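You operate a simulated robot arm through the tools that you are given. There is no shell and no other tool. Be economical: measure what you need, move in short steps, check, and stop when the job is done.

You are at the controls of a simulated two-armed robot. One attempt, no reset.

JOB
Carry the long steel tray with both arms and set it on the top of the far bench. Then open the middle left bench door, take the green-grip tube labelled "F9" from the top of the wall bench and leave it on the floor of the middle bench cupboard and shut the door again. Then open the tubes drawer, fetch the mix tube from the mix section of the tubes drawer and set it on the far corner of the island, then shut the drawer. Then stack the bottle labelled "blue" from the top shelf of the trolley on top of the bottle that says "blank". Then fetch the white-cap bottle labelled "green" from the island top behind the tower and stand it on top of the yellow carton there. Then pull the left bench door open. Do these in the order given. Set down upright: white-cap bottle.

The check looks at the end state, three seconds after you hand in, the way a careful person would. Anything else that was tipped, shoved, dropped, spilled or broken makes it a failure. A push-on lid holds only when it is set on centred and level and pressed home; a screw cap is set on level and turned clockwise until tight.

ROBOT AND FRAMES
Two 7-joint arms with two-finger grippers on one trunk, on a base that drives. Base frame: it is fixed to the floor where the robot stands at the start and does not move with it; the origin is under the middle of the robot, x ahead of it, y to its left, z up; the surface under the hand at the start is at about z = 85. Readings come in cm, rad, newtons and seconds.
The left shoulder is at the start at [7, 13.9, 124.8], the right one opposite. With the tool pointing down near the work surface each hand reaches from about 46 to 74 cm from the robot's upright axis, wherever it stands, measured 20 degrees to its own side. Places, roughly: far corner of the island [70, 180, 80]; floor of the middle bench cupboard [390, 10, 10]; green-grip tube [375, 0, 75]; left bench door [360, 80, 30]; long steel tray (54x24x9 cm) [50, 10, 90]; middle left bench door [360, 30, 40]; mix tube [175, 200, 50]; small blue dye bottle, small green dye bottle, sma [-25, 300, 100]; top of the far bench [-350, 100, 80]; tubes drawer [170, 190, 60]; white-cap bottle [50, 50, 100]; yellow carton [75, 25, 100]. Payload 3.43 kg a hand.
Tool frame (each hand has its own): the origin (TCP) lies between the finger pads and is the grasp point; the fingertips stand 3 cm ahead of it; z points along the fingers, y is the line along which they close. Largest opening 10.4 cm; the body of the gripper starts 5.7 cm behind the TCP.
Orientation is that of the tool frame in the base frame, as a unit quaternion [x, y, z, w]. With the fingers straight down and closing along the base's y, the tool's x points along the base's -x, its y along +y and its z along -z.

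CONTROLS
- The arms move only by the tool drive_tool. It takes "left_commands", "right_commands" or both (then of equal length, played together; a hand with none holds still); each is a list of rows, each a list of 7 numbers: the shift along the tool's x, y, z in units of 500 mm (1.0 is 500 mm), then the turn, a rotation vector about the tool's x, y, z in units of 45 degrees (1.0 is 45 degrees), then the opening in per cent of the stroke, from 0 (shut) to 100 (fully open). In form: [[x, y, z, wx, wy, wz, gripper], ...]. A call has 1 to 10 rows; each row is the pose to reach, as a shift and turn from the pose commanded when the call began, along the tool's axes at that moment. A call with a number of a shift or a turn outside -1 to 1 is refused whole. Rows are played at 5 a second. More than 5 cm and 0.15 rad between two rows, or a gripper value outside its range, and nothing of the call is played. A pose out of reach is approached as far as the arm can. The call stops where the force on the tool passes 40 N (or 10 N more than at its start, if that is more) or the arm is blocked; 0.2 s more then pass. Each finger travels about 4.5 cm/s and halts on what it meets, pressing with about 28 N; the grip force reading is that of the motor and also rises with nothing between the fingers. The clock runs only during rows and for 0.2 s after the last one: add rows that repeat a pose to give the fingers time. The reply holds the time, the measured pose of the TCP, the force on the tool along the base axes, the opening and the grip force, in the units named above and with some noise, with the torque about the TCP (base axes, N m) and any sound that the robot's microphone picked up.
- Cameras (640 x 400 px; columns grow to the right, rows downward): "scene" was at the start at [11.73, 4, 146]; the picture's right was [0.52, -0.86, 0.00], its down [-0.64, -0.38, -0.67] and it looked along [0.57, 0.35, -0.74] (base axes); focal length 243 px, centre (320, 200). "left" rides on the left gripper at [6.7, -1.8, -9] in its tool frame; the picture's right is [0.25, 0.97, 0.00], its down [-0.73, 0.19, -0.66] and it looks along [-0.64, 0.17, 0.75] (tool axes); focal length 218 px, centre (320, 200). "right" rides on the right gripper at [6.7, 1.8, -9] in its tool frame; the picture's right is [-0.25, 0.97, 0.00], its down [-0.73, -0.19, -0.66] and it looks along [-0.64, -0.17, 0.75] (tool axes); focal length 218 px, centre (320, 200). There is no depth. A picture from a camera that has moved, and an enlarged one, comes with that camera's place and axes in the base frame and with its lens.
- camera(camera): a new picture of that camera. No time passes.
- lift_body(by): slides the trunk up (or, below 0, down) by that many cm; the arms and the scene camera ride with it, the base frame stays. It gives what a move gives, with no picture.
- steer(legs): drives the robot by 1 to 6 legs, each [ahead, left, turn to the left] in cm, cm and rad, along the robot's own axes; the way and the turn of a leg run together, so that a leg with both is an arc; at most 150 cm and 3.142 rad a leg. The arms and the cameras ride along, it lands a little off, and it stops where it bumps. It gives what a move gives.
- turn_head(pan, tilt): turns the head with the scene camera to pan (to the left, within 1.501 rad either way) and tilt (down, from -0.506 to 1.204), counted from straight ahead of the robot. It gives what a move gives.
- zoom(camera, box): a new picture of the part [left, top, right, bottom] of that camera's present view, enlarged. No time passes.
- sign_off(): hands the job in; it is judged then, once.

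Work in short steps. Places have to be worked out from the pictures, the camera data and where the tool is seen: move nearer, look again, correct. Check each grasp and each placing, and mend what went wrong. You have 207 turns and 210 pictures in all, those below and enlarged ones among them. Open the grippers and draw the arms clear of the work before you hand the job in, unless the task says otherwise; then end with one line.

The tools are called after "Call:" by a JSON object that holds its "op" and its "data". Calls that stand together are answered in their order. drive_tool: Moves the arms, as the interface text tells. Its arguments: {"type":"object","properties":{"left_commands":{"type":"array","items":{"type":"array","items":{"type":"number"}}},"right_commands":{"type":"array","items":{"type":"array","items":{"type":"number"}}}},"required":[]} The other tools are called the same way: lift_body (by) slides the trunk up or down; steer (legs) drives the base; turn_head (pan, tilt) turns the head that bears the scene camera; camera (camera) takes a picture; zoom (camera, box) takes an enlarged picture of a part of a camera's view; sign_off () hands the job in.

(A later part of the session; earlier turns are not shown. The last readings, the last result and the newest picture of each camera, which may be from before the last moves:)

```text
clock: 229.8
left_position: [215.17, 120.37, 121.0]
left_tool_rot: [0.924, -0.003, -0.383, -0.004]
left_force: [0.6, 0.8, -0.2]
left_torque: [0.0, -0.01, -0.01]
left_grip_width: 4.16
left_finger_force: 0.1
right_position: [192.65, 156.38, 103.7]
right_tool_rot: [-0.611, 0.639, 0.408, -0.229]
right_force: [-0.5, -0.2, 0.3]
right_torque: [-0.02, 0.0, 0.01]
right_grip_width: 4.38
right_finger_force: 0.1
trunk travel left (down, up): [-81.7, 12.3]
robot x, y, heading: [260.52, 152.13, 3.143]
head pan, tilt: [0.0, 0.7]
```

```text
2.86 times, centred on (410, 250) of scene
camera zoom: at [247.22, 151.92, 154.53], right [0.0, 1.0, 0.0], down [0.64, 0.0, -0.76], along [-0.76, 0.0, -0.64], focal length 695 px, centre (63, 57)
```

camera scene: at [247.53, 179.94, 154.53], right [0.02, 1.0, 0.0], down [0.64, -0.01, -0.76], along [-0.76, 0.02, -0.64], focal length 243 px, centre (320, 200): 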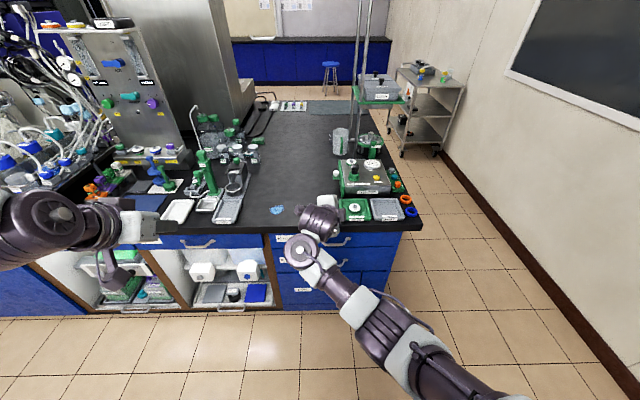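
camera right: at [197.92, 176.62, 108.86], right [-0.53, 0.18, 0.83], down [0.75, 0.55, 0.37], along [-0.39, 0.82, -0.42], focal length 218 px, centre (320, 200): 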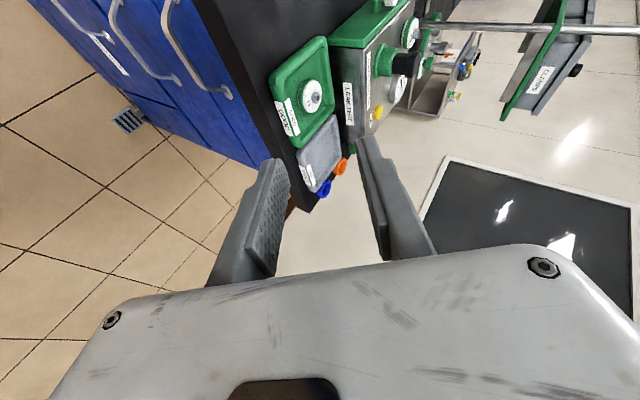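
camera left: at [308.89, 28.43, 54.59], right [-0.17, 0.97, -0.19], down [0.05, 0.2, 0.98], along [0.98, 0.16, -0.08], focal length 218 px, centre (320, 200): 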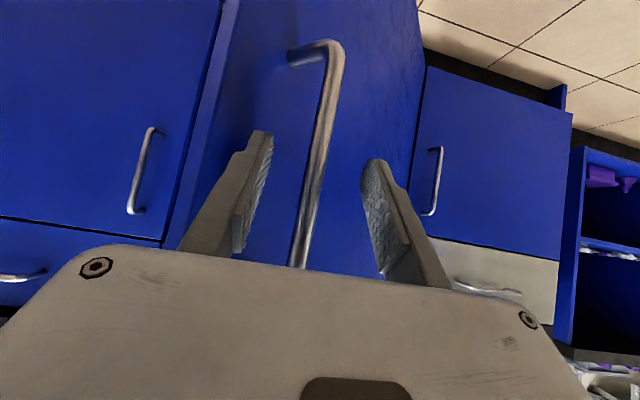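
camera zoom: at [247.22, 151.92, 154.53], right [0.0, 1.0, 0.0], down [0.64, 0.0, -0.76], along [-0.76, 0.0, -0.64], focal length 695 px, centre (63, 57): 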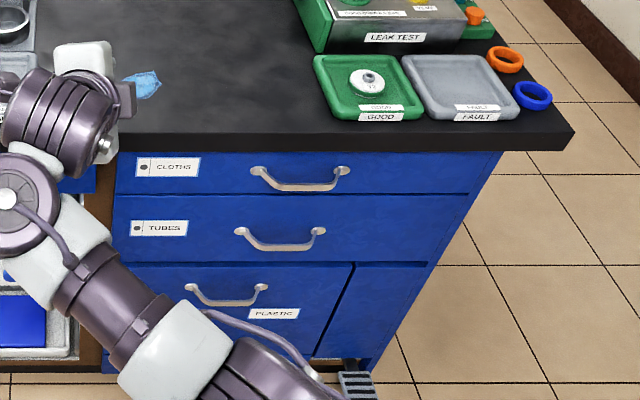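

Tubes drawer is the second; handle bar ≈[178.6, 188, 57.5]. Level the right wrist's roll, open it, lower the trunk and line up.

Call:
{"op": "drive_tool", "data": {"right_commands": [[0, 0, 0, 0, 0, 0.11, 60], [0, 0, 0, 0, 0, 0.22, 60], [0, 0, 0, 0, 0, 0.32, 60], [0, 0, 0, 0, 0, 0.32, 60]]}}

Call:
{"op": "lift_body", "data": {"by": -40}}

Call:
{"op": "lift_body", "data": {"by": -6}}

Call:
{"op": "steer", "data": {"legs": [[0, -31.5, 0]]}}

Call:
{"op": "camera", "data": {"camera": "right"}}

Call:
{"op": "camera", "data": {"camera": "scene"}}

```text
clock: 230.9
left_position: [215.26, 120.17, 120.95]
left_tool_rot: [0.924, -0.002, -0.382, -0.005]
left_force: [-0.3, -0.1, -1.0]
left_torque: [0.03, 0.02, 0.02]
left_grip_width: 4.16
left_finger_force: 0.0
right_position: [192.03, 160.1, 103.1]
right_tool_rot: [-0.519, 0.709, 0.403, -0.257]
right_force: [-0.1, -0.7, -0.6]
right_torque: [-0.02, -0.02, -0.01]
right_grip_width: 6.25
right_finger_force: 0.0
trunk travel left (down, up): [-81.7, 12.3]
robot x, y, heading: [260.83, 151.89, 3.141]
head pan, tilt: [0.0, 0.7]
stopped in row 4 (right hand): the arm was blocked; the commanded pose is now the measured one
```

```text
clock: 234.8
left_position: [215.11, 120.2, 81.0]
left_tool_rot: [0.924, -0.002, -0.383, -0.005]
left_force: [-0.2, -0.7, -0.2]
left_torque: [0.0, 0.01, 0.0]
left_grip_width: 4.16
left_finger_force: 0.0
right_position: [192.23, 160.21, 63.12]
right_tool_rot: [-0.519, 0.709, 0.402, -0.256]
right_force: [0.5, -0.3, 0.2]
right_torque: [-0.02, 0.01, 0.0]
right_grip_width: 6.26
right_finger_force: 0.0
trunk travel left (down, up): [-41.7, 52.3]
robot x, y, heading: [261.05, 151.62, 3.145]
head pan, tilt: [0.0, 0.7]
```

```text
clock: 235.8
left_position: [215.25, 120.23, 74.94]
left_tool_rot: [0.924, -0.002, -0.383, -0.005]
left_force: [0.6, 0.3, -0.8]
left_torque: [0.0, -0.02, 0.0]
left_grip_width: 4.16
left_finger_force: 0.1
right_position: [192.1, 160.21, 56.99]
right_tool_rot: [-0.519, 0.709, 0.403, -0.256]
right_force: [0.0, 0.1, -0.4]
right_torque: [-0.01, 0.0, -0.02]
right_grip_width: 6.23
right_finger_force: 0.0
trunk travel left (down, up): [-35.7, 58.3]
robot x, y, heading: [260.72, 151.78, 3.141]
head pan, tilt: [0.0, 0.7]
```

```text
clock: 237.9
left_position: [215.21, 152.0, 74.87]
left_tool_rot: [0.924, -0.003, -0.383, -0.005]
left_force: [-0.3, 0.5, -0.4]
left_torque: [-0.01, 0.01, 0.0]
left_grip_width: 4.17
left_finger_force: 0.0
right_position: [192.22, 192.19, 56.99]
right_tool_rot: [-0.519, 0.71, 0.402, -0.256]
right_force: [0.0, 0.8, -0.1]
right_torque: [-0.01, -0.01, 0.03]
right_grip_width: 6.26
right_finger_force: 0.0
trunk travel left (down, up): [-35.7, 58.3]
robot x, y, heading: [260.95, 184.09, 3.13]
head pan, tilt: [0.0, 0.7]
```

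```text
123 pictures are left
camera right: at [196.0, 183.29, 63.07], right [-0.43, 0.37, 0.82], down [0.86, 0.46, 0.24], along [-0.29, 0.81, -0.52], focal length 218 px, centre (320, 200)
```

right: 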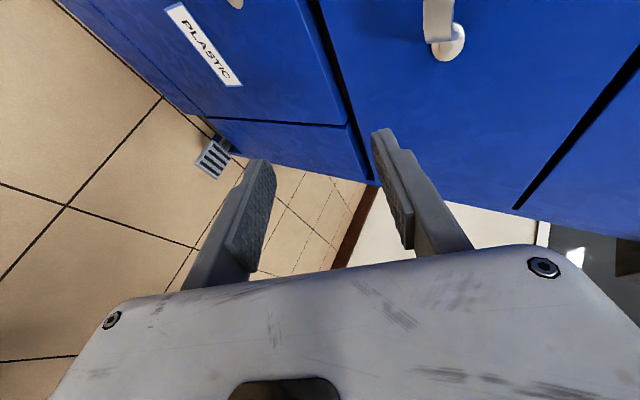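

```text
122 pictures are left
camera scene: at [247.31, 183.57, 108.53], right [0.0, 1.0, 0.0], down [0.64, 0.0, -0.76], along [-0.76, 0.0, -0.64], focal length 243 px, centre (320, 200)
```

scene: 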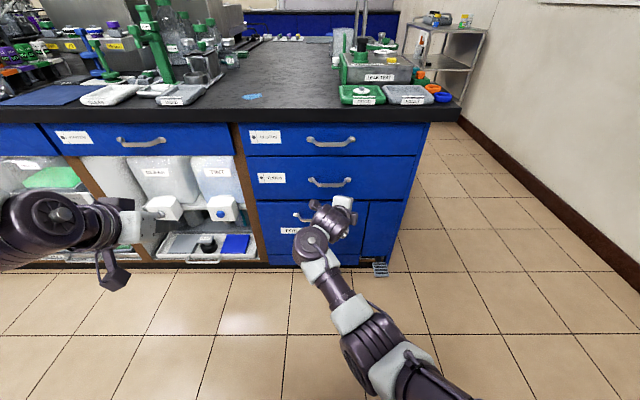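

Handle confirmed near [178.6, 187.5, 58.5]. Narrow the opening a bit, raise 1 cm, and move in to x≈180.

Call:
{"op": "drive_tool", "data": {"right_commands": [[0, 0, 0, 0, 0, 0, 45], [0, 0, 0, 0, 0, 0, 45]]}}

Call:
{"op": "lift_body", "data": {"by": 1}}

Call:
{"op": "steer", "data": {"legs": [[0, 4.7, 0], [12.3, 0, 0.008]]}}

Call:
{"op": "camera", "data": {"camera": "right"}}

Call:
{"op": "zoom", "data": {"camera": "scene", "box": [240, 120, 420, 260]}}

```text
clock: 238.5
left_position: [215.19, 152.2, 75.02]
left_tool_rot: [0.924, -0.004, -0.382, -0.006]
left_force: [0.0, -0.2, 0.2]
left_torque: [0.01, -0.03, 0.06]
left_grip_width: 4.2
left_finger_force: 0.1
right_position: [192.1, 192.24, 56.99]
right_tool_rot: [-0.518, 0.71, 0.404, -0.255]
right_force: [-0.6, -0.2, -0.4]
right_torque: [0.01, 0.0, 0.05]
right_grip_width: 4.66
right_finger_force: 0.0
trunk travel left (down, up): [-35.7, 58.3]
robot x, y, heading: [261.04, 183.58, 3.139]
head pan, tilt: [0.0, 0.7]
```

```text
clock: 239.1
left_position: [215.18, 152.06, 76.03]
left_tool_rot: [0.924, -0.004, -0.382, -0.006]
left_force: [-0.4, 0.2, -0.1]
left_torque: [-0.02, 0.02, 0.04]
left_grip_width: 4.15
left_finger_force: 0.0
right_position: [192.28, 192.21, 57.95]
right_tool_rot: [-0.518, 0.709, 0.404, -0.255]
right_force: [-0.2, 0.0, 0.0]
right_torque: [-0.02, 0.01, -0.01]
right_grip_width: 4.66
right_finger_force: 0.1
trunk travel left (down, up): [-36.7, 57.3]
robot x, y, heading: [261.06, 183.65, 3.139]
head pan, tilt: [0.0, 0.7]
```

```text
clock: 240.7
left_position: [207.18, 147.02, 75.88]
left_tool_rot: [0.924, 0.0, -0.383, -0.005]
left_force: [-1.2, 1.4, -0.1]
left_torque: [-0.03, 0.02, -0.01]
left_grip_width: 4.16
left_finger_force: 0.2
right_position: [184.27, 187.28, 57.57]
right_tool_rot: [-0.518, 0.714, 0.398, -0.251]
right_force: [29.5, -8.7, -5.9]
right_torque: [0.19, 0.62, 0.36]
right_grip_width: 2.93
right_finger_force: 0.0
trunk travel left (down, up): [-36.7, 57.3]
robot x, y, heading: [252.62, 178.77, -3.139]
head pan, tilt: [0.0, 0.7]
stopped in leg 2: the force on the tool passed its limit at 96 N (the readings are from after the stop); the commanded pose is now the measured one
```

```text
121 pictures are left
camera right: at [187.87, 178.43, 63.66], right [-0.44, 0.38, 0.82], down [0.86, 0.45, 0.25], along [-0.28, 0.81, -0.52], focal length 218 px, centre (320, 200)
```

right: 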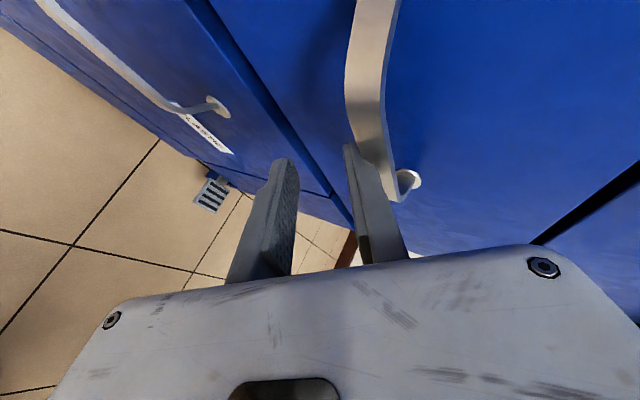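

```text
2.86 times, centred on (330, 190) of scene
camera zoom: at [239.12, 178.61, 109.55], right [0.0, 1.0, 0.0], down [0.64, 0.0, -0.77], along [-0.77, 0.0, -0.64], focal length 695 px, centre (291, 229)
```

zoom: 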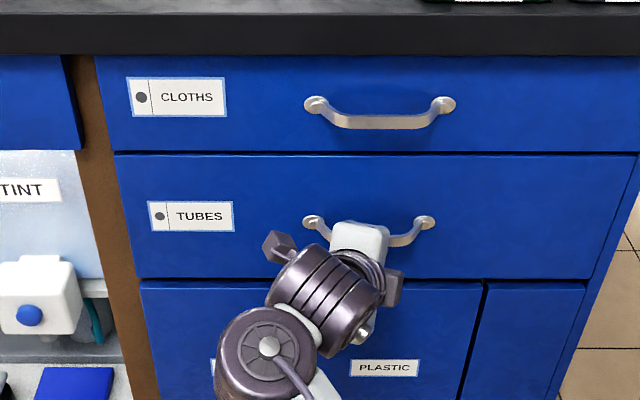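

The upper finger tip struck the strap handle; it's a flat strap near [180.5, 187.5, 58]. Back off 3 cm, raise 3.3 cm, and come in along the finger direction.

Call:
{"op": "steer", "data": {"legs": [[-3, 0, 0]]}}

Call:
{"op": "lift_body", "data": {"by": 3.3}}

Call:
{"op": "drive_tool", "data": {"right_commands": [[0, 0, 0, 0, 0, 0, 52], [0, 0, 0, 0, 0, 0, 52]]}}

Call:
{"op": "camera", "data": {"camera": "right"}}

```text
clock: 241.6
left_position: [209.93, 147.09, 76.04]
left_tool_rot: [0.924, 0.0, -0.383, -0.003]
left_force: [0.2, 0.7, -0.2]
left_torque: [-0.02, 0.02, 0.01]
left_grip_width: 4.16
left_finger_force: 0.1
right_position: [187.07, 187.43, 57.74]
right_tool_rot: [-0.516, 0.714, 0.401, -0.253]
right_force: [-0.8, -0.2, 1.2]
right_torque: [-0.02, -0.03, 0.03]
right_grip_width: 4.68
right_finger_force: 0.0
trunk travel left (down, up): [-36.7, 57.3]
robot x, y, heading: [255.14, 178.81, -3.138]
head pan, tilt: [0.0, 0.7]
```

```text
clock: 242.3
left_position: [209.83, 147.03, 79.21]
left_tool_rot: [0.924, -0.001, -0.382, -0.004]
left_force: [0.0, -0.1, -0.6]
left_torque: [0.0, -0.02, -0.02]
left_grip_width: 4.17
left_finger_force: 0.1
right_position: [186.95, 187.53, 60.94]
right_tool_rot: [-0.516, 0.714, 0.4, -0.252]
right_force: [-0.5, -0.4, -0.4]
right_torque: [0.02, 0.02, 0.03]
right_grip_width: 4.7
right_finger_force: 0.1
trunk travel left (down, up): [-40.0, 54.0]
robot x, y, heading: [255.5, 179.09, -3.141]
head pan, tilt: [0.0, 0.7]
```

```text
clock: 242.9
left_position: [209.91, 147.05, 79.2]
left_tool_rot: [0.924, -0.001, -0.381, -0.004]
left_force: [-0.2, -0.1, 0.6]
left_torque: [0.01, 0.0, -0.03]
left_grip_width: 4.14
left_finger_force: 0.0
right_position: [186.89, 187.36, 60.96]
right_tool_rot: [-0.516, 0.714, 0.4, -0.252]
right_force: [0.1, -0.2, 0.6]
right_torque: [-0.01, 0.01, 0.01]
right_grip_width: 5.41
right_finger_force: 0.0
trunk travel left (down, up): [-40.0, 54.0]
robot x, y, heading: [255.58, 179.16, -3.138]
head pan, tilt: [0.0, 0.7]
```

```text
119 pictures are left
camera right: at [190.59, 178.6, 67.05], right [-0.43, 0.38, 0.82], down [0.86, 0.45, 0.24], along [-0.28, 0.81, -0.52], focal length 218 px, centre (320, 200)
```

right: 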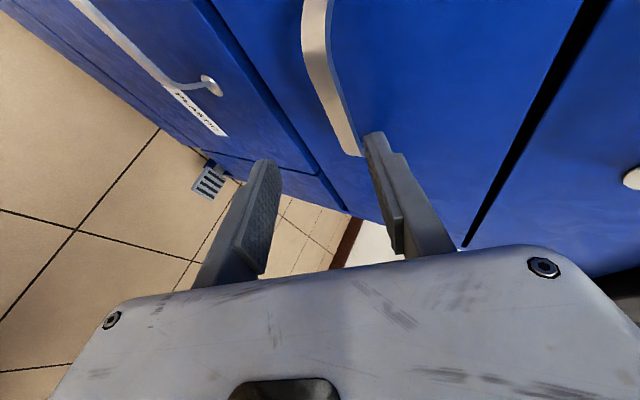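

Bar lies along the finger axis ~8 cm ahead. Advance 6.5 cm along tool z and close.

Call:
{"op": "drive_tool", "data": {"right_commands": [[0, 0.003, 0.04, 0, 0, 0, 52], [0, 0.008, 0.085, 0, 0, 0, 52], [0, 0.01, 0.13, 0, 0, 0, 52], [0, 0.01, 0.13, 0, 0, 0, 52]]}}

Call:
{"op": "camera", "data": {"camera": "right"}}

```text
clock: 243.6
left_position: [210.55, 146.93, 79.63]
left_tool_rot: [0.923, 0.0, -0.385, -0.004]
left_force: [-0.7, 0.3, -0.1]
left_torque: [-0.01, 0.01, 0.02]
left_grip_width: 4.16
left_finger_force: 0.1
right_position: [183.2, 190.39, 60.07]
right_tool_rot: [-0.51, 0.705, 0.423, -0.251]
right_force: [40.7, -9.9, 18.6]
right_torque: [0.31, 1.12, 0.1]
right_grip_width: 4.06
right_finger_force: 0.0
trunk travel left (down, up): [-40.0, 54.0]
robot x, y, heading: [255.56, 178.98, -3.138]
head pan, tilt: [0.0, 0.7]
stopped in row 3 (right hand): the force on the tool passed its limit at 113 N (the readings are from after the stop); the commanded pose is now the measured one
```

```text
118 pictures are left
camera right: at [186.93, 181.33, 65.74], right [-0.4, 0.35, 0.84], down [0.87, 0.43, 0.23], along [-0.28, 0.83, -0.48], focal length 218 px, centre (320, 200)
```

right: 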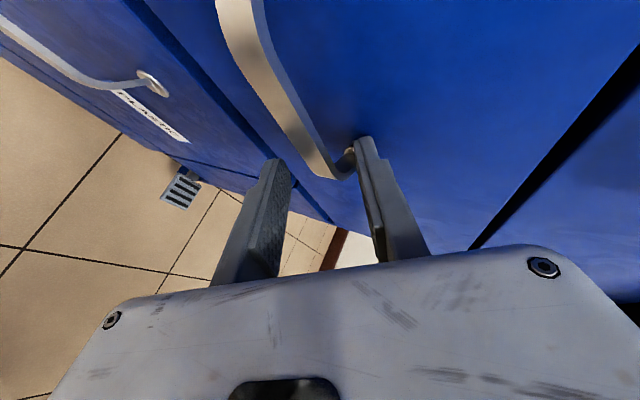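

The hand drifted right onto the handle's end post. Back out 5 cm and shift 5 cm to -y, then look.

Call:
{"op": "steer", "data": {"legs": [[-5, 0, 0], [0, 5.5, 0]]}}

Call:
{"op": "drive_tool", "data": {"right_commands": [[0, 0, 0, 0.05, 0.15, 0, 52], [0, 0, 0, 0.05, 0.3, 0, 52], [0, 0, 0, 0.05, 0.45, 0, 52], [0, 0, 0, 0.05, 0.45, 0, 52]]}}

Call:
{"op": "camera", "data": {"camera": "right"}}

```text
clock: 245.1
left_position: [215.1, 141.46, 79.23]
left_tool_rot: [0.924, 0.001, -0.382, -0.004]
left_force: [0.0, -0.3, -0.9]
left_torque: [0.04, -0.02, -0.03]
left_grip_width: 4.16
left_finger_force: 0.1
right_position: [187.96, 185.02, 59.04]
right_tool_rot: [-0.515, 0.707, 0.418, -0.246]
right_force: [0.7, 0.3, -0.4]
right_torque: [0.01, 0.02, -0.02]
right_grip_width: 5.41
right_finger_force: 0.0
trunk travel left (down, up): [-40.0, 54.0]
robot x, y, heading: [260.4, 173.63, -3.135]
head pan, tilt: [0.0, 0.7]
```

```text
clock: 246.3
left_position: [215.04, 141.6, 79.2]
left_tool_rot: [0.924, 0.0, -0.382, -0.003]
left_force: [-0.1, 0.2, 0.4]
left_torque: [0.0, 0.0, -0.01]
left_grip_width: 4.15
left_finger_force: 0.0
right_position: [187.6, 189.63, 58.63]
right_tool_rot: [-0.584, 0.661, 0.334, -0.332]
right_force: [-0.1, 0.4, 0.0]
right_torque: [0.02, 0.02, 0.02]
right_grip_width: 5.42
right_finger_force: 0.1
trunk travel left (down, up): [-40.0, 54.0]
robot x, y, heading: [260.5, 173.52, -3.139]
head pan, tilt: [0.0, 0.7]
stopped in row 4 (right hand): the arm was blocked; the commanded pose is now the measured one
```

```text
117 pictures are left
camera right: at [193.46, 182.52, 65.39], right [-0.51, 0.34, 0.79], down [0.72, 0.67, 0.17], along [-0.47, 0.66, -0.59], focal length 218 px, centre (320, 200)
```

right: 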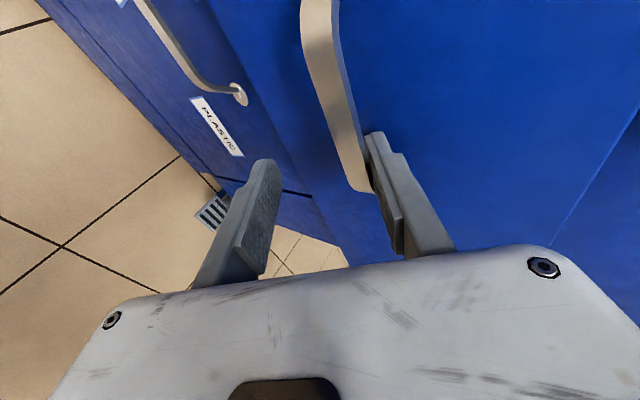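

The earlier pose did have the strap between the fingers, only too far right. Now yaw is straight; shift to TCP ≈(183, 187, 60).

Call:
{"op": "lift_body", "data": {"by": 1.2}}

Call:
{"op": "steer", "data": {"legs": [[0, 2.5, 0], [4.5, 0, 0]]}}

Call:
{"op": "camera", "data": {"camera": "right"}}

Call:
{"op": "zoom", "data": {"camera": "scene", "box": [240, 120, 420, 260]}}

```text
clock: 246.9
left_position: [215.11, 141.5, 80.36]
left_tool_rot: [0.924, 0.0, -0.382, -0.003]
left_force: [0.5, -0.4, -0.2]
left_torque: [-0.01, -0.02, 0.0]
left_grip_width: 4.17
left_finger_force: 0.0
right_position: [187.54, 189.43, 59.75]
right_tool_rot: [-0.584, 0.661, 0.334, -0.331]
right_force: [0.2, 0.5, 0.0]
right_torque: [-0.03, 0.03, -0.02]
right_grip_width: 5.41
right_finger_force: 0.0
trunk travel left (down, up): [-41.2, 52.8]
robot x, y, heading: [260.22, 173.25, -3.14]
head pan, tilt: [0.0, 0.7]
```

```text
clock: 248.3
left_position: [211.01, 138.96, 80.42]
left_tool_rot: [0.924, 0.0, -0.382, -0.003]
left_force: [0.5, -0.2, 0.0]
left_torque: [0.02, 0.02, 0.0]
left_grip_width: 4.16
left_finger_force: 0.1
right_position: [183.65, 187.17, 60.26]
right_tool_rot: [-0.581, 0.661, 0.337, -0.334]
right_force: [8.6, -2.3, 0.4]
right_torque: [0.02, 0.17, 0.16]
right_grip_width: 4.96
right_finger_force: 0.0
trunk travel left (down, up): [-41.2, 52.8]
robot x, y, heading: [256.57, 170.47, -3.14]
head pan, tilt: [0.0, 0.7]
stopped in leg 2: the force on the tool passed its limit at 53 N (the readings are from after the stop); the commanded pose is now the measured one
```

```text
116 pictures are left
camera right: at [189.38, 180.15, 66.92], right [-0.5, 0.34, 0.79], down [0.72, 0.67, 0.17], along [-0.47, 0.66, -0.58], focal length 218 px, centre (320, 200)
```

right: 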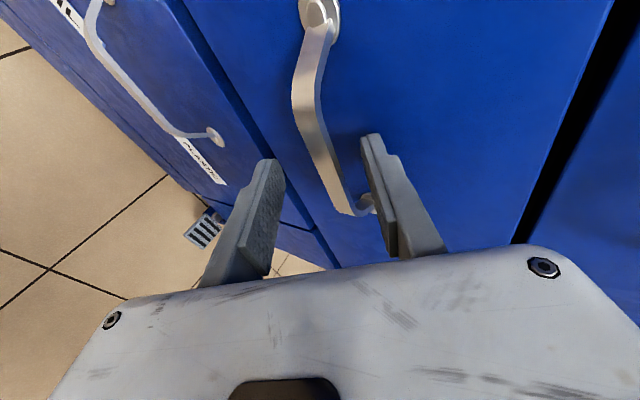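

```text
2.86 times, centred on (330, 190) of scene
camera zoom: at [242.88, 170.73, 114.04], right [0.0, 1.0, 0.0], down [0.64, 0.0, -0.77], along [-0.77, 0.0, -0.64], focal length 695 px, centre (291, 229)
```

zoom: 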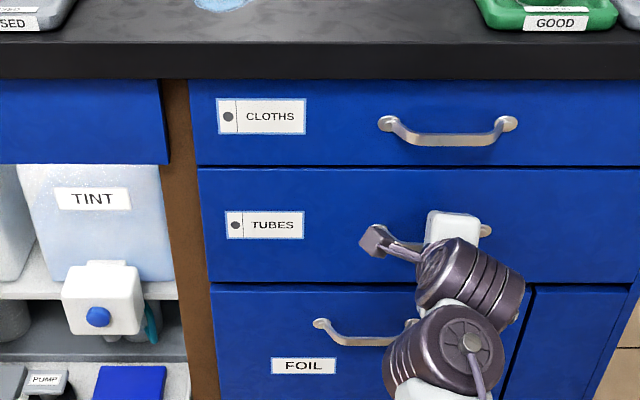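

The strap runs between the fingers; upper tip touches the face. Close here.

Call:
{"op": "drive_tool", "data": {"right_commands": [[0, 0, 0, 0, 0, 0, 25], [0, 0, 0, 0, 0, 0, 0], [0, 0, 0, 0, 0, 0, 0], [0, 0, 0, 0, 0, 0, 0], [0, 0, 0, 0, 0, 0, 0]]}}

Call:
{"op": "camera", "data": {"camera": "right"}}

```text
clock: 249.5
left_position: [210.94, 139.05, 80.61]
left_tool_rot: [0.924, 0.0, -0.383, -0.003]
left_force: [0.6, 0.2, -0.1]
left_torque: [0.03, -0.01, -0.01]
left_grip_width: 4.16
left_finger_force: 0.1
right_position: [183.53, 187.29, 60.49]
right_tool_rot: [-0.581, 0.659, 0.34, -0.335]
right_force: [-4.7, 6.6, 15.1]
right_torque: [1.04, 0.16, 0.32]
right_grip_width: 1.16
right_finger_force: 44.5
trunk travel left (down, up): [-41.2, 52.8]
robot x, y, heading: [256.29, 171.3, -3.141]
head pan, tilt: [0.0, 0.7]
```

```text
114 pictures are left
camera right: at [189.36, 180.23, 67.18], right [-0.49, 0.34, 0.8], down [0.73, 0.67, 0.16], along [-0.48, 0.66, -0.58], focal length 218 px, centre (320, 200)
```

right: 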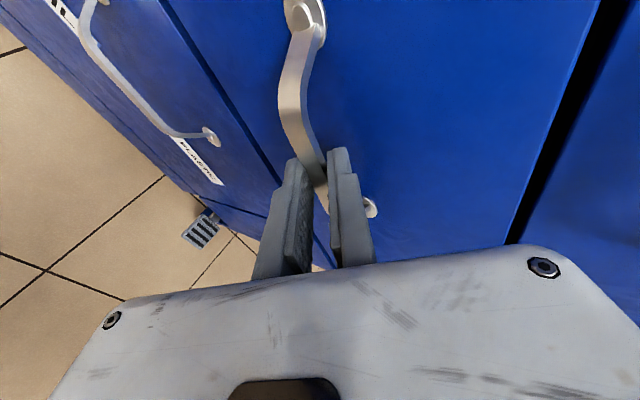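

Gripped. Pull the drawer out by driving back 28 cm.

Call:
{"op": "steer", "data": {"legs": [[-14, 0, 0], [-14, 0, 0]]}}

Call:
{"op": "camera", "data": {"camera": "scene"}}

```text
clock: 251.7
left_position: [239.11, 139.09, 80.62]
left_tool_rot: [0.924, -0.001, -0.383, -0.004]
left_force: [-0.2, 0.4, 0.0]
left_torque: [-0.01, 0.05, 0.0]
left_grip_width: 4.18
left_finger_force: 0.0
right_position: [211.73, 187.23, 60.38]
right_tool_rot: [-0.581, 0.659, 0.341, -0.335]
right_force: [0.3, 4.1, 19.8]
right_torque: [0.94, 0.18, 0.67]
right_grip_width: 1.13
right_finger_force: 45.0
trunk travel left (down, up): [-41.2, 52.8]
robot x, y, heading: [284.55, 170.8, -3.146]
head pan, tilt: [0.0, 0.7]
```

```text
113 pictures are left
camera scene: at [271.17, 170.77, 114.08], right [0.0, 1.0, 0.0], down [0.64, 0.0, -0.77], along [-0.77, 0.0, -0.64], focal length 243 px, centre (320, 200)
```

scene: 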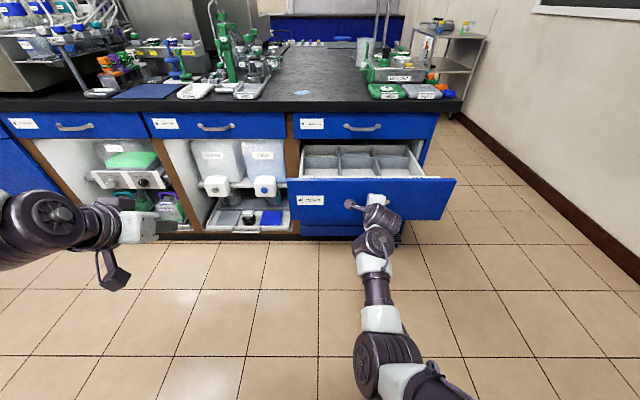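

Drawer is out ~28 cm with divided sections. Zoom in.

Call:
{"op": "zoom", "data": {"camera": "scene", "box": [280, 120, 470, 230]}}

```text
3.37 times, centred on (375, 175) of scene
camera zoom: at [271.17, 170.77, 114.08], right [0.0, 1.0, 0.0], down [0.64, 0.0, -0.77], along [-0.77, 0.0, -0.64], focal length 819 px, centre (135, 284)
```

zoom: 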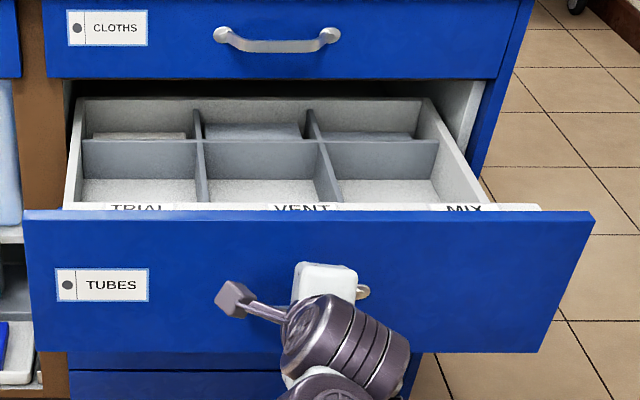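

MIX is the right column. Release the handle, back away, raise up and look into the drawer.

Call:
{"op": "drive_tool", "data": {"right_commands": [[0, 0, 0, 0, 0, 0, 25], [0, 0, 0, 0, 0, 0, 45], [0, 0, 0, 0, 0, 0, 45]]}}

Call:
{"op": "steer", "data": {"legs": [[-8, 0, 0]]}}

Call:
{"op": "lift_body", "data": {"by": 40}}

Call:
{"op": "turn_head", "data": {"pan": -0.3, "tilt": 1.0}}

Call:
{"op": "camera", "data": {"camera": "scene"}}

```text
clock: 252.5
left_position: [238.99, 139.15, 80.37]
left_tool_rot: [0.924, 0.001, -0.381, -0.002]
left_force: [1.0, 0.4, -0.2]
left_torque: [0.0, 0.0, 0.05]
left_grip_width: 4.17
left_finger_force: 0.0
right_position: [211.5, 187.43, 60.22]
right_tool_rot: [-0.58, 0.66, 0.339, -0.335]
right_force: [-0.3, 0.0, 0.1]
right_torque: [0.0, 0.0, 0.0]
right_grip_width: 4.67
right_finger_force: 0.2
trunk travel left (down, up): [-41.2, 52.8]
robot x, y, heading: [284.22, 171.06, -3.14]
head pan, tilt: [0.0, 0.7]
```

```text
clock: 253.6
left_position: [247.02, 139.18, 80.47]
left_tool_rot: [0.924, 0.0, -0.382, -0.003]
left_force: [-0.2, 1.6, -0.2]
left_torque: [-0.01, 0.02, -0.01]
left_grip_width: 4.15
left_finger_force: 0.0
right_position: [219.52, 187.32, 60.33]
right_tool_rot: [-0.582, 0.659, 0.338, -0.335]
right_force: [-0.1, -1.0, 0.7]
right_torque: [0.01, -0.03, -0.01]
right_grip_width: 4.67
right_finger_force: 0.1
trunk travel left (down, up): [-41.2, 52.8]
robot x, y, heading: [292.45, 170.73, -3.138]
head pan, tilt: [0.0, 0.7]
```

```text
clock: 257.4
left_position: [246.94, 139.05, 120.32]
left_tool_rot: [0.925, 0.001, -0.381, -0.003]
left_force: [-0.2, -0.2, 0.0]
left_torque: [-0.02, 0.0, 0.01]
left_grip_width: 4.14
left_finger_force: 0.0
right_position: [219.46, 187.26, 100.23]
right_tool_rot: [-0.581, 0.66, 0.339, -0.334]
right_force: [-0.3, 0.1, -0.2]
right_torque: [0.0, 0.0, -0.02]
right_grip_width: 4.68
right_finger_force: 0.0
trunk travel left (down, up): [-81.2, 12.8]
robot x, y, heading: [292.44, 170.94, -3.138]
head pan, tilt: [0.0, 0.7]
```

```text
clock: 258.2
left_position: [246.97, 139.09, 120.43]
left_tool_rot: [0.924, 0.0, -0.382, -0.002]
left_force: [-0.5, -0.6, -0.1]
left_torque: [0.0, 0.02, 0.03]
left_grip_width: 4.16
left_finger_force: 0.0
right_position: [219.49, 187.39, 100.23]
right_tool_rot: [-0.581, 0.66, 0.339, -0.334]
right_force: [0.3, -0.1, 0.5]
right_torque: [-0.01, 0.03, 0.0]
right_grip_width: 4.69
right_finger_force: 0.1
trunk travel left (down, up): [-81.2, 12.8]
robot x, y, heading: [292.21, 171.11, -3.14]
head pan, tilt: [-0.3, 1.0]
```

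```text
111 pictures are left
camera scene: at [280.61, 172.9, 151.69], right [0.29, 0.96, 0.0], down [0.8, -0.25, -0.54], along [-0.52, 0.16, -0.84], focal length 243 px, centre (320, 200)
```

scene: 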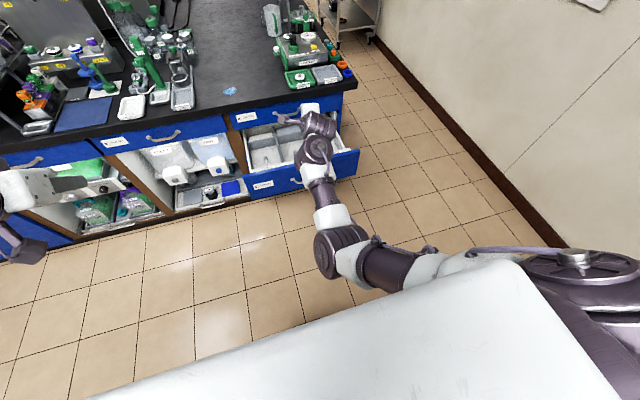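

Pitch the right tool back to straight down so its camera can look into the drawer.

Call:
{"op": "drive_tool", "data": {"right_commands": [[0, 0, 0, 0.16, 0, 0, 45], [0, 0, 0, 0.32, 0, 0, 45], [0, 0, 0, 0.48, 0, 0, 45], [0, 0, 0, 0.64, 0, 0, 45], [0, 0, 0, 0.8, 0, 0, 45], [0, 0, 0, 0.96, 0, 0, 45], [0, 0, 0, 0.96, 0, 0, 45]]}}

Call:
{"op": "drive_tool", "data": {"right_commands": [[0, 0, 0, 0.16, 0, 0, 45], [0, 0, 0, 0.29, 0, 0, 45], [0, 0, 0, 0.29, 0, 0, 45]]}}

Call:
{"op": "camera", "data": {"camera": "right"}}

```text
clock: 259.8
left_position: [246.96, 139.16, 120.44]
left_tool_rot: [0.924, 0.0, -0.382, -0.003]
left_force: [-0.7, -0.6, 0.7]
left_torque: [0.02, 0.0, -0.02]
left_grip_width: 4.16
left_finger_force: 0.0
right_position: [219.45, 187.34, 100.24]
right_tool_rot: [-0.663, 0.739, 0.071, -0.096]
right_force: [0.0, -0.1, -0.3]
right_torque: [-0.02, 0.04, -0.03]
right_grip_width: 4.68
right_finger_force: 0.1
trunk travel left (down, up): [-81.2, 12.8]
robot x, y, heading: [292.46, 171.12, -3.136]
head pan, tilt: [-0.3, 1.0]
```

```text
clock: 260.6
left_position: [246.86, 139.11, 120.36]
left_tool_rot: [0.924, -0.001, -0.382, -0.004]
left_force: [0.0, 0.0, 0.0]
left_torque: [0.02, -0.03, -0.03]
left_grip_width: 4.18
left_finger_force: 0.1
right_position: [220.45, 187.52, 100.35]
right_tool_rot: [-0.671, 0.741, -0.013, -0.021]
right_force: [0.8, 0.8, -0.6]
right_torque: [0.0, -0.01, -0.01]
right_grip_width: 4.67
right_finger_force: 0.0
right hand out of reach, approached as far as the arm can: row 2, 3
trunk travel left (down, up): [-81.2, 12.8]
robot x, y, heading: [292.6, 171.17, -3.136]
head pan, tilt: [-0.3, 1.0]
```

```text
110 pictures are left
camera right: at [218.07, 181.39, 109.73], right [-0.94, 0.35, 0.0], down [0.27, 0.74, 0.62], along [0.22, 0.58, -0.79], focal length 218 px, centre (320, 200)
```

right: 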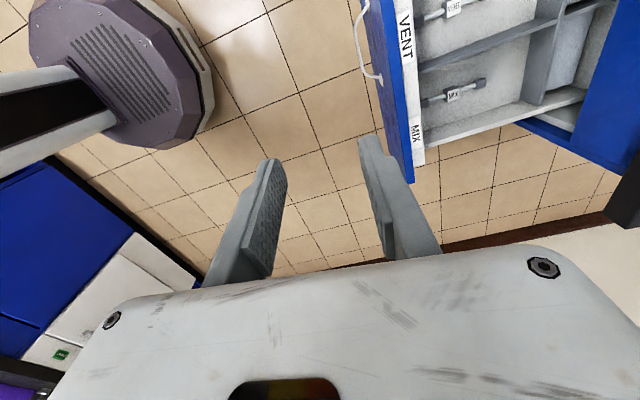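

The MIX tube is at ≈[193, 203.7] lying along x. Yaw the right hand back to standard (closing along y).

Call:
{"op": "drive_tool", "data": {"right_commands": [[0, 0, 0, 0, 0, -0.16, 45], [0, 0, 0, 0, 0, -0.33, 45], [0, 0, 0, 0, 0, -0.5, 45], [0, 0, 0, 0, 0, -0.67, 45], [0, 0, 0, 0, 0, -0.84, 45], [0, 0, 0, 0, 0, -1.0, 45], [0, 0, 0, 0, 0, -1.0, 45]]}}

Call:
{"op": "drive_tool", "data": {"right_commands": [[0, 0, 0, 0, 0, -0.16, 45], [0, 0, 0, 0, 0, -0.33, 45], [0, 0, 0, 0, 0, -0.5, 45], [0, 0, 0, 0, 0, -0.67, 45], [0, 0, 0, 0, 0, -0.84, 45], [0, 0, 0, 0, 0, -0.93, 45], [0, 0, 0, 0, 0, -0.93, 45]]}}

```text
clock: 262.2
left_position: [246.85, 139.14, 120.38]
left_tool_rot: [0.925, 0.0, -0.381, -0.003]
left_force: [0.5, 0.1, -0.2]
left_torque: [0.02, -0.03, -0.02]
left_grip_width: 4.18
left_finger_force: 0.0
right_position: [220.38, 187.54, 100.24]
right_tool_rot: [0.904, -0.427, 0.003, 0.025]
right_force: [-0.5, -0.1, -0.3]
right_torque: [-0.02, 0.03, 0.01]
right_grip_width: 4.69
right_finger_force: 0.0
trunk travel left (down, up): [-81.2, 12.8]
robot x, y, heading: [292.11, 171.2, -3.139]
head pan, tilt: [-0.3, 1.0]
```

```text
clock: 263.8
left_position: [246.86, 139.09, 120.41]
left_tool_rot: [0.924, 0.0, -0.381, -0.004]
left_force: [0.1, 0.8, -0.4]
left_torque: [-0.01, 0.01, -0.04]
left_grip_width: 4.14
left_finger_force: 0.1
right_position: [220.53, 187.48, 100.39]
right_tool_rot: [0.997, -0.077, -0.005, 0.024]
right_force: [0.4, 1.0, 0.2]
right_torque: [0.04, -0.02, 0.0]
right_grip_width: 4.68
right_finger_force: 0.0
trunk travel left (down, up): [-81.2, 12.8]
robot x, y, heading: [292.38, 171.1, -3.139]
head pan, tilt: [-0.3, 1.0]
```

Fix the remaining yaw/tilt and draw the hand in, then drive above the tube.

Call:
{"op": "drive_tool", "data": {"right_commands": [[0.06, 0, 0, 0.02, 0, -0.06, 60], [0.12, 0, 0, 0.04, 0, -0.12, 60], [0.18, 0, 0, 0.06, 0, -0.19, 60], [0.22, 0, 0, 0.06, 0, -0.19, 60], [0.22, 0, 0, 0.06, 0, -0.19, 60]]}}

Call:
{"op": "steer", "data": {"legs": [[0, -16, 0], [36, 0, 0]]}}

Call:
{"op": "camera", "data": {"camera": "right"}}

```text
clock: 265.0
left_position: [246.86, 139.26, 120.39]
left_tool_rot: [0.924, -0.001, -0.382, -0.005]
left_force: [0.1, -0.5, -0.8]
left_torque: [0.0, 0.0, -0.03]
left_grip_width: 4.19
left_finger_force: 0.0
right_position: [229.98, 186.64, 99.17]
right_tool_rot: [1.0, -0.003, -0.007, 0.0]
right_force: [0.0, 0.9, 0.3]
right_torque: [0.03, 0.02, 0.0]
right_grip_width: 6.22
right_finger_force: 0.0
right hand out of reach, approached as far as the arm can: row 3, 4, 5
trunk travel left (down, up): [-81.2, 12.8]
robot x, y, heading: [292.42, 171.1, -3.14]
head pan, tilt: [-0.3, 1.0]
```

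```text
clock: 268.4
left_position: [210.92, 154.81, 120.41]
left_tool_rot: [0.925, 0.001, -0.381, -0.003]
left_force: [0.1, 0.0, 0.1]
left_torque: [-0.03, 0.03, 0.01]
left_grip_width: 4.16
left_finger_force: 0.1
right_position: [193.68, 202.19, 99.24]
right_tool_rot: [1.0, -0.002, -0.008, -0.001]
right_force: [0.8, -0.1, 0.2]
right_torque: [0.0, 0.02, 0.04]
right_grip_width: 6.24
right_finger_force: 0.1
trunk travel left (down, up): [-81.2, 12.8]
robot x, y, heading: [256.33, 186.52, -3.135]
head pan, tilt: [-0.3, 1.0]
```

```text
109 pictures are left
camera right: at [200.57, 200.35, 108.09], right [-0.26, -0.97, 0.0], down [-0.72, 0.19, 0.67], along [-0.65, 0.17, -0.74], focal length 218 px, centre (320, 200)
```

right: 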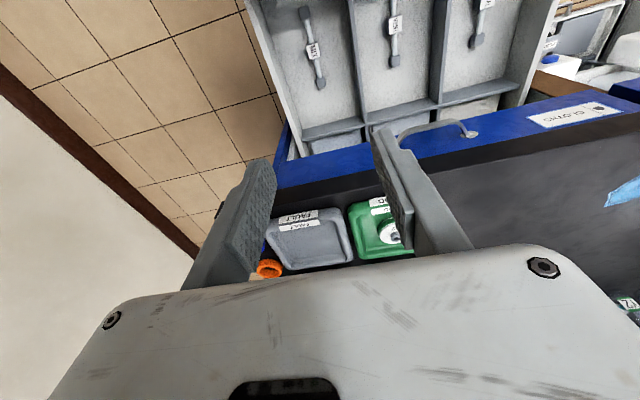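

Tube centre ≈[194, 203.5], z≈55. Shift 1.3 cm and lower the trunk 34 cm, then check.

Call:
{"op": "steer", "data": {"legs": [[0, -1.3, 0]]}}

Call:
{"op": "lift_body", "data": {"by": -34}}

Call:
{"op": "camera", "data": {"camera": "right"}}

```text
clock: 269.1
left_position: [210.69, 155.66, 120.22]
left_tool_rot: [0.925, 0.001, -0.38, -0.005]
left_force: [0.2, 0.0, 0.3]
left_torque: [0.06, -0.02, -0.03]
left_grip_width: 4.13
left_finger_force: 0.0
right_position: [193.54, 203.21, 99.01]
right_tool_rot: [1.0, -0.002, -0.008, -0.001]
right_force: [-0.5, -0.5, 0.1]
right_torque: [0.01, -0.01, 0.01]
right_grip_width: 6.24
right_finger_force: 0.0
trunk travel left (down, up): [-81.2, 12.8]
robot x, y, heading: [256.18, 187.91, -3.135]
head pan, tilt: [-0.3, 1.0]
```

```text
clock: 272.4
left_position: [210.89, 156.08, 86.39]
left_tool_rot: [0.925, 0.001, -0.381, -0.004]
left_force: [-0.7, 0.0, -0.2]
left_torque: [-0.02, 0.0, 0.01]
left_grip_width: 4.15
left_finger_force: 0.1
right_position: [193.7, 203.49, 65.19]
right_tool_rot: [1.0, -0.001, -0.008, 0.0]
right_force: [0.9, -0.1, -0.9]
right_torque: [-0.01, 0.0, 0.0]
right_grip_width: 6.26
right_finger_force: 0.1
trunk travel left (down, up): [-47.2, 46.8]
robot x, y, heading: [256.48, 187.94, -3.139]
head pan, tilt: [-0.3, 1.0]
```

```text
108 pictures are left
camera right: at [200.46, 201.59, 74.03], right [-0.26, -0.97, 0.0], down [-0.72, 0.19, 0.67], along [-0.65, 0.17, -0.74], focal length 218 px, centre (320, 200)
```

right: 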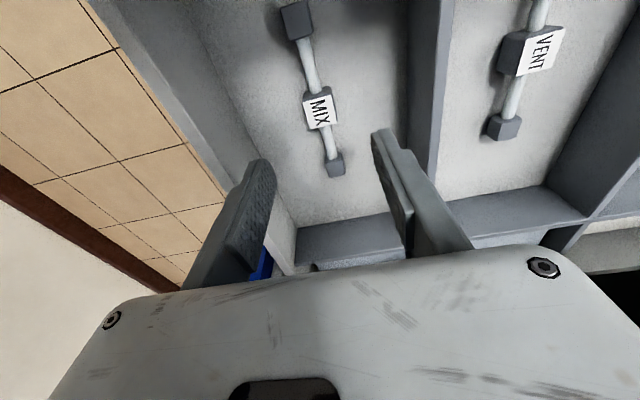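

Centred. Lower 7.5 cm and look.

Call:
{"op": "lift_body", "data": {"by": -7.5}}

Call:
{"op": "camera", "data": {"camera": "right"}}

```text
clock: 273.6
left_position: [211.62, 155.93, 79.69]
left_tool_rot: [0.922, 0.0, -0.387, -0.005]
left_force: [-0.3, -0.1, -0.9]
left_torque: [0.0, -0.03, -0.02]
left_grip_width: 4.16
left_finger_force: 0.0
right_position: [193.6, 203.42, 59.95]
right_tool_rot: [1.0, -0.003, -0.027, 0.0]
right_force: [0.3, 0.5, 0.3]
right_torque: [0.03, 0.02, -0.03]
right_grip_width: 6.25
right_finger_force: 0.1
trunk travel left (down, up): [-39.7, 54.3]
robot x, y, heading: [256.18, 187.75, -3.136]
head pan, tilt: [-0.3, 1.0]
```

```text
107 pictures are left
camera right: at [200.7, 201.6, 68.51], right [-0.26, -0.97, 0.01], down [-0.69, 0.19, 0.7], along [-0.67, 0.17, -0.72], focal length 218 px, centre (320, 200)
```

right: 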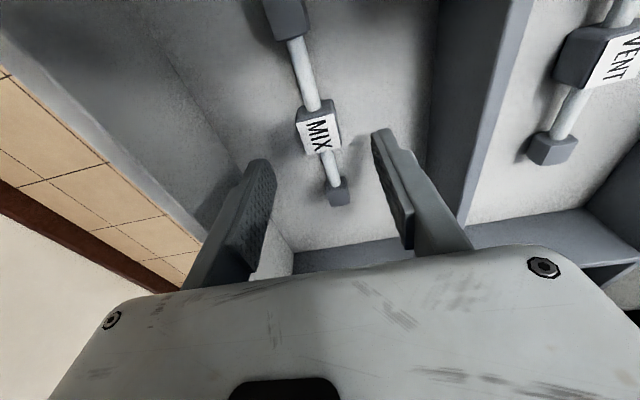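

The hand sank less than commanded and tilted a bit; something may be touching. Look.

Call:
{"op": "turn_head", "data": {"pan": -0.25, "tilt": 0.85}}

Call:
{"op": "camera", "data": {"camera": "scene"}}

Call:
{"op": "camera", "data": {"camera": "left"}}

```text
clock: 274.3
left_position: [211.68, 155.95, 79.41]
left_tool_rot: [0.922, 0.001, -0.387, -0.005]
left_force: [-0.1, 0.8, 0.0]
left_torque: [0.0, -0.04, 0.0]
left_grip_width: 4.17
left_finger_force: 0.1
right_position: [193.67, 203.26, 59.99]
right_tool_rot: [1.0, -0.003, -0.028, -0.001]
right_force: [0.3, -0.2, -0.1]
right_torque: [0.03, 0.0, 0.02]
right_grip_width: 6.25
right_finger_force: 0.1
trunk travel left (down, up): [-39.7, 54.3]
robot x, y, heading: [256.16, 188.13, -3.136]
head pan, tilt: [-0.25, 0.85]
```

```text
106 pictures are left
camera scene: at [244.89, 189.54, 111.51], right [0.24, 0.97, 0.0], down [0.72, -0.18, -0.67], along [-0.65, 0.16, -0.74], focal length 243 px, centre (320, 200)
```

scene: 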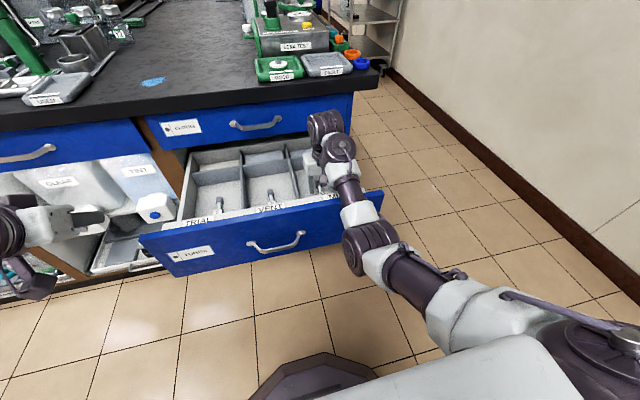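

```text
105 pictures are left
camera left: at [222.87, 157.61, 80.92], right [0.18, -0.97, -0.19], down [-0.04, -0.2, 0.98], along [-0.98, -0.16, -0.07], focal length 218 px, centre (320, 200)
```

left: 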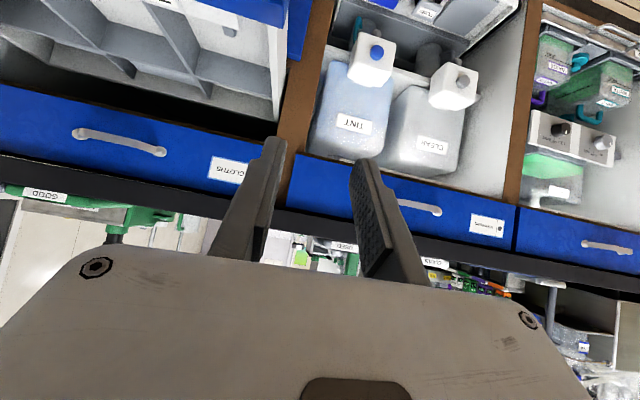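

The right elbow seems to rest on the drawer front. Raise the trunk 6 cm, then lower with the arm instead so the forearm is steeper.

Call:
{"op": "lift_body", "data": {"by": 8}}

Call:
{"op": "drive_tool", "data": {"right_commands": [[0, 0, 0.03, 0, 0, 0, 60], [0, 0, 0.06, 0, 0, 0, 60], [0, 0, 0.09, 0, 0, 0, 60], [0, 0, 0.12, 0, 0, 0, 60], [0, 0, 0.12, 0, 0, 0, 60]]}}

Call:
{"op": "camera", "data": {"camera": "scene"}}

```text
clock: 275.4
left_position: [210.87, 156.02, 86.85]
left_tool_rot: [0.925, 0.001, -0.381, -0.002]
left_force: [-0.1, 0.1, -0.3]
left_torque: [0.01, 0.01, 0.04]
left_grip_width: 4.17
left_finger_force: 0.0
right_position: [193.7, 203.37, 65.49]
right_tool_rot: [1.0, -0.003, -0.008, 0.0]
right_force: [0.0, -0.3, 0.7]
right_torque: [-0.04, 0.01, -0.03]
right_grip_width: 6.27
right_finger_force: 0.0
trunk travel left (down, up): [-47.7, 46.3]
robot x, y, heading: [256.24, 187.66, -3.135]
head pan, tilt: [-0.25, 0.85]
```

```text
clock: 276.6
left_position: [210.68, 155.96, 86.87]
left_tool_rot: [0.925, 0.001, -0.381, -0.003]
left_force: [0.5, -0.5, -0.6]
left_torque: [-0.02, 0.01, 0.0]
left_grip_width: 4.15
left_finger_force: 0.1
right_position: [193.57, 203.41, 59.45]
right_tool_rot: [1.0, -0.002, -0.008, 0.001]
right_force: [-0.5, 0.5, 0.1]
right_torque: [-0.01, -0.01, 0.02]
right_grip_width: 6.22
right_finger_force: 0.0
trunk travel left (down, up): [-47.7, 46.3]
robot x, y, heading: [256.74, 187.75, -3.135]
head pan, tilt: [-0.25, 0.85]
```

```text
104 pictures are left
camera scene: at [243.53, 189.71, 119.3], right [0.24, 0.97, 0.0], down [0.73, -0.18, -0.66], along [-0.64, 0.16, -0.75], focal length 243 px, centre (320, 200)
```

scene: 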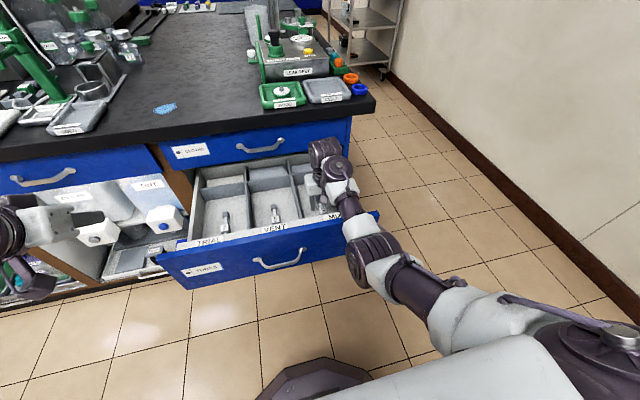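

Works. Lower another 2.3 cm by arm, look.

Call:
{"op": "drive_tool", "data": {"right_commands": [[0, 0, 0.025, 0, 0, 0, 60], [0, 0, 0.046, 0, 0, 0, 60], [0, 0, 0.046, 0, 0, 0, 60]]}}

Call:
{"op": "camera", "data": {"camera": "right"}}

```text
clock: 277.4
left_position: [210.84, 156.0, 86.88]
left_tool_rot: [0.924, 0.001, -0.381, -0.003]
left_force: [-0.1, -0.5, 0.0]
left_torque: [0.04, -0.03, -0.03]
left_grip_width: 4.13
left_finger_force: 0.1
right_position: [193.58, 203.39, 57.17]
right_tool_rot: [1.0, -0.002, -0.008, 0.0]
right_force: [0.1, -0.7, -0.1]
right_torque: [-0.01, 0.02, 0.03]
right_grip_width: 6.25
right_finger_force: 0.1
trunk travel left (down, up): [-47.7, 46.3]
robot x, y, heading: [256.39, 188.01, -3.138]
head pan, tilt: [-0.25, 0.85]
```

```text
103 pictures are left
camera right: at [200.32, 201.58, 66.15], right [-0.26, -0.97, 0.0], down [-0.72, 0.19, 0.67], along [-0.65, 0.17, -0.74], focal length 218 px, centre (320, 200)
```

right: 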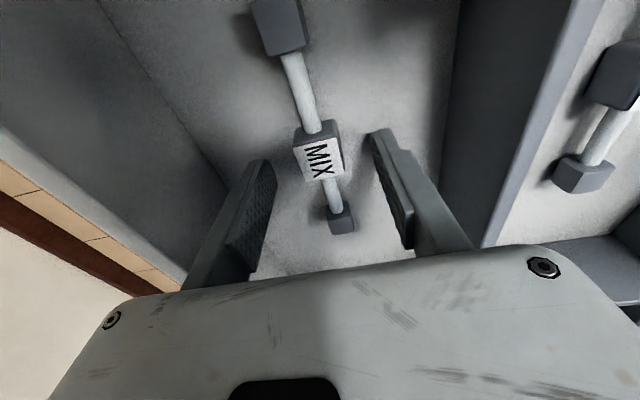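

Cube top ≈55; lower 1.4 cm more, then close.

Call:
{"op": "drive_tool", "data": {"right_commands": [[0, 0, 0.014, 0, 0, 0, 60], [0, 0, 0.028, 0, 0, 0, 60], [0, 0, 0.028, 0, 0, 0, 30], [0, 0, 0.028, 0, 0, 0, 0], [0, 0, 0.028, 0, 0, 0, 0], [0, 0, 0.028, 0, 0, 0, 0], [0, 0, 0.028, 0, 0, 0, 0]]}}

Call:
{"op": "camera", "data": {"camera": "right"}}

```text
clock: 279.0
left_position: [210.81, 156.12, 86.97]
left_tool_rot: [0.924, 0.001, -0.381, -0.003]
left_force: [0.1, 0.5, 0.3]
left_torque: [0.0, -0.02, 0.02]
left_grip_width: 4.15
left_finger_force: 0.1
right_position: [193.53, 203.41, 55.79]
right_tool_rot: [1.0, -0.002, -0.008, 0.001]
right_force: [0.3, 0.7, 0.4]
right_torque: [-0.03, 0.0, -0.01]
right_grip_width: 2.47
right_finger_force: 27.7
trunk travel left (down, up): [-47.7, 46.3]
robot x, y, heading: [256.02, 188.17, -3.141]
head pan, tilt: [-0.25, 0.85]
```

```text
102 pictures are left
camera right: at [200.3, 201.62, 64.76], right [-0.26, -0.97, 0.0], down [-0.72, 0.19, 0.67], along [-0.65, 0.17, -0.74], focal length 218 px, centre (320, 200)
```

right: 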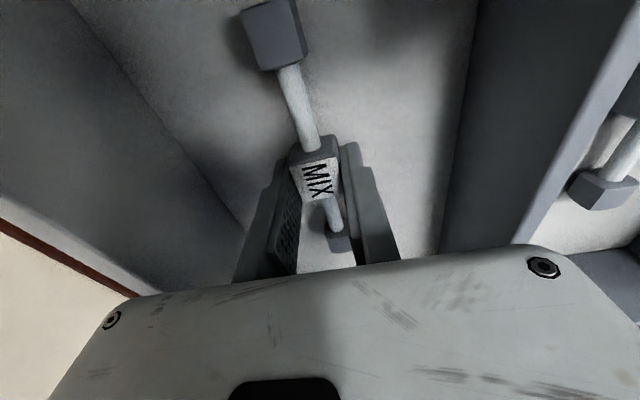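

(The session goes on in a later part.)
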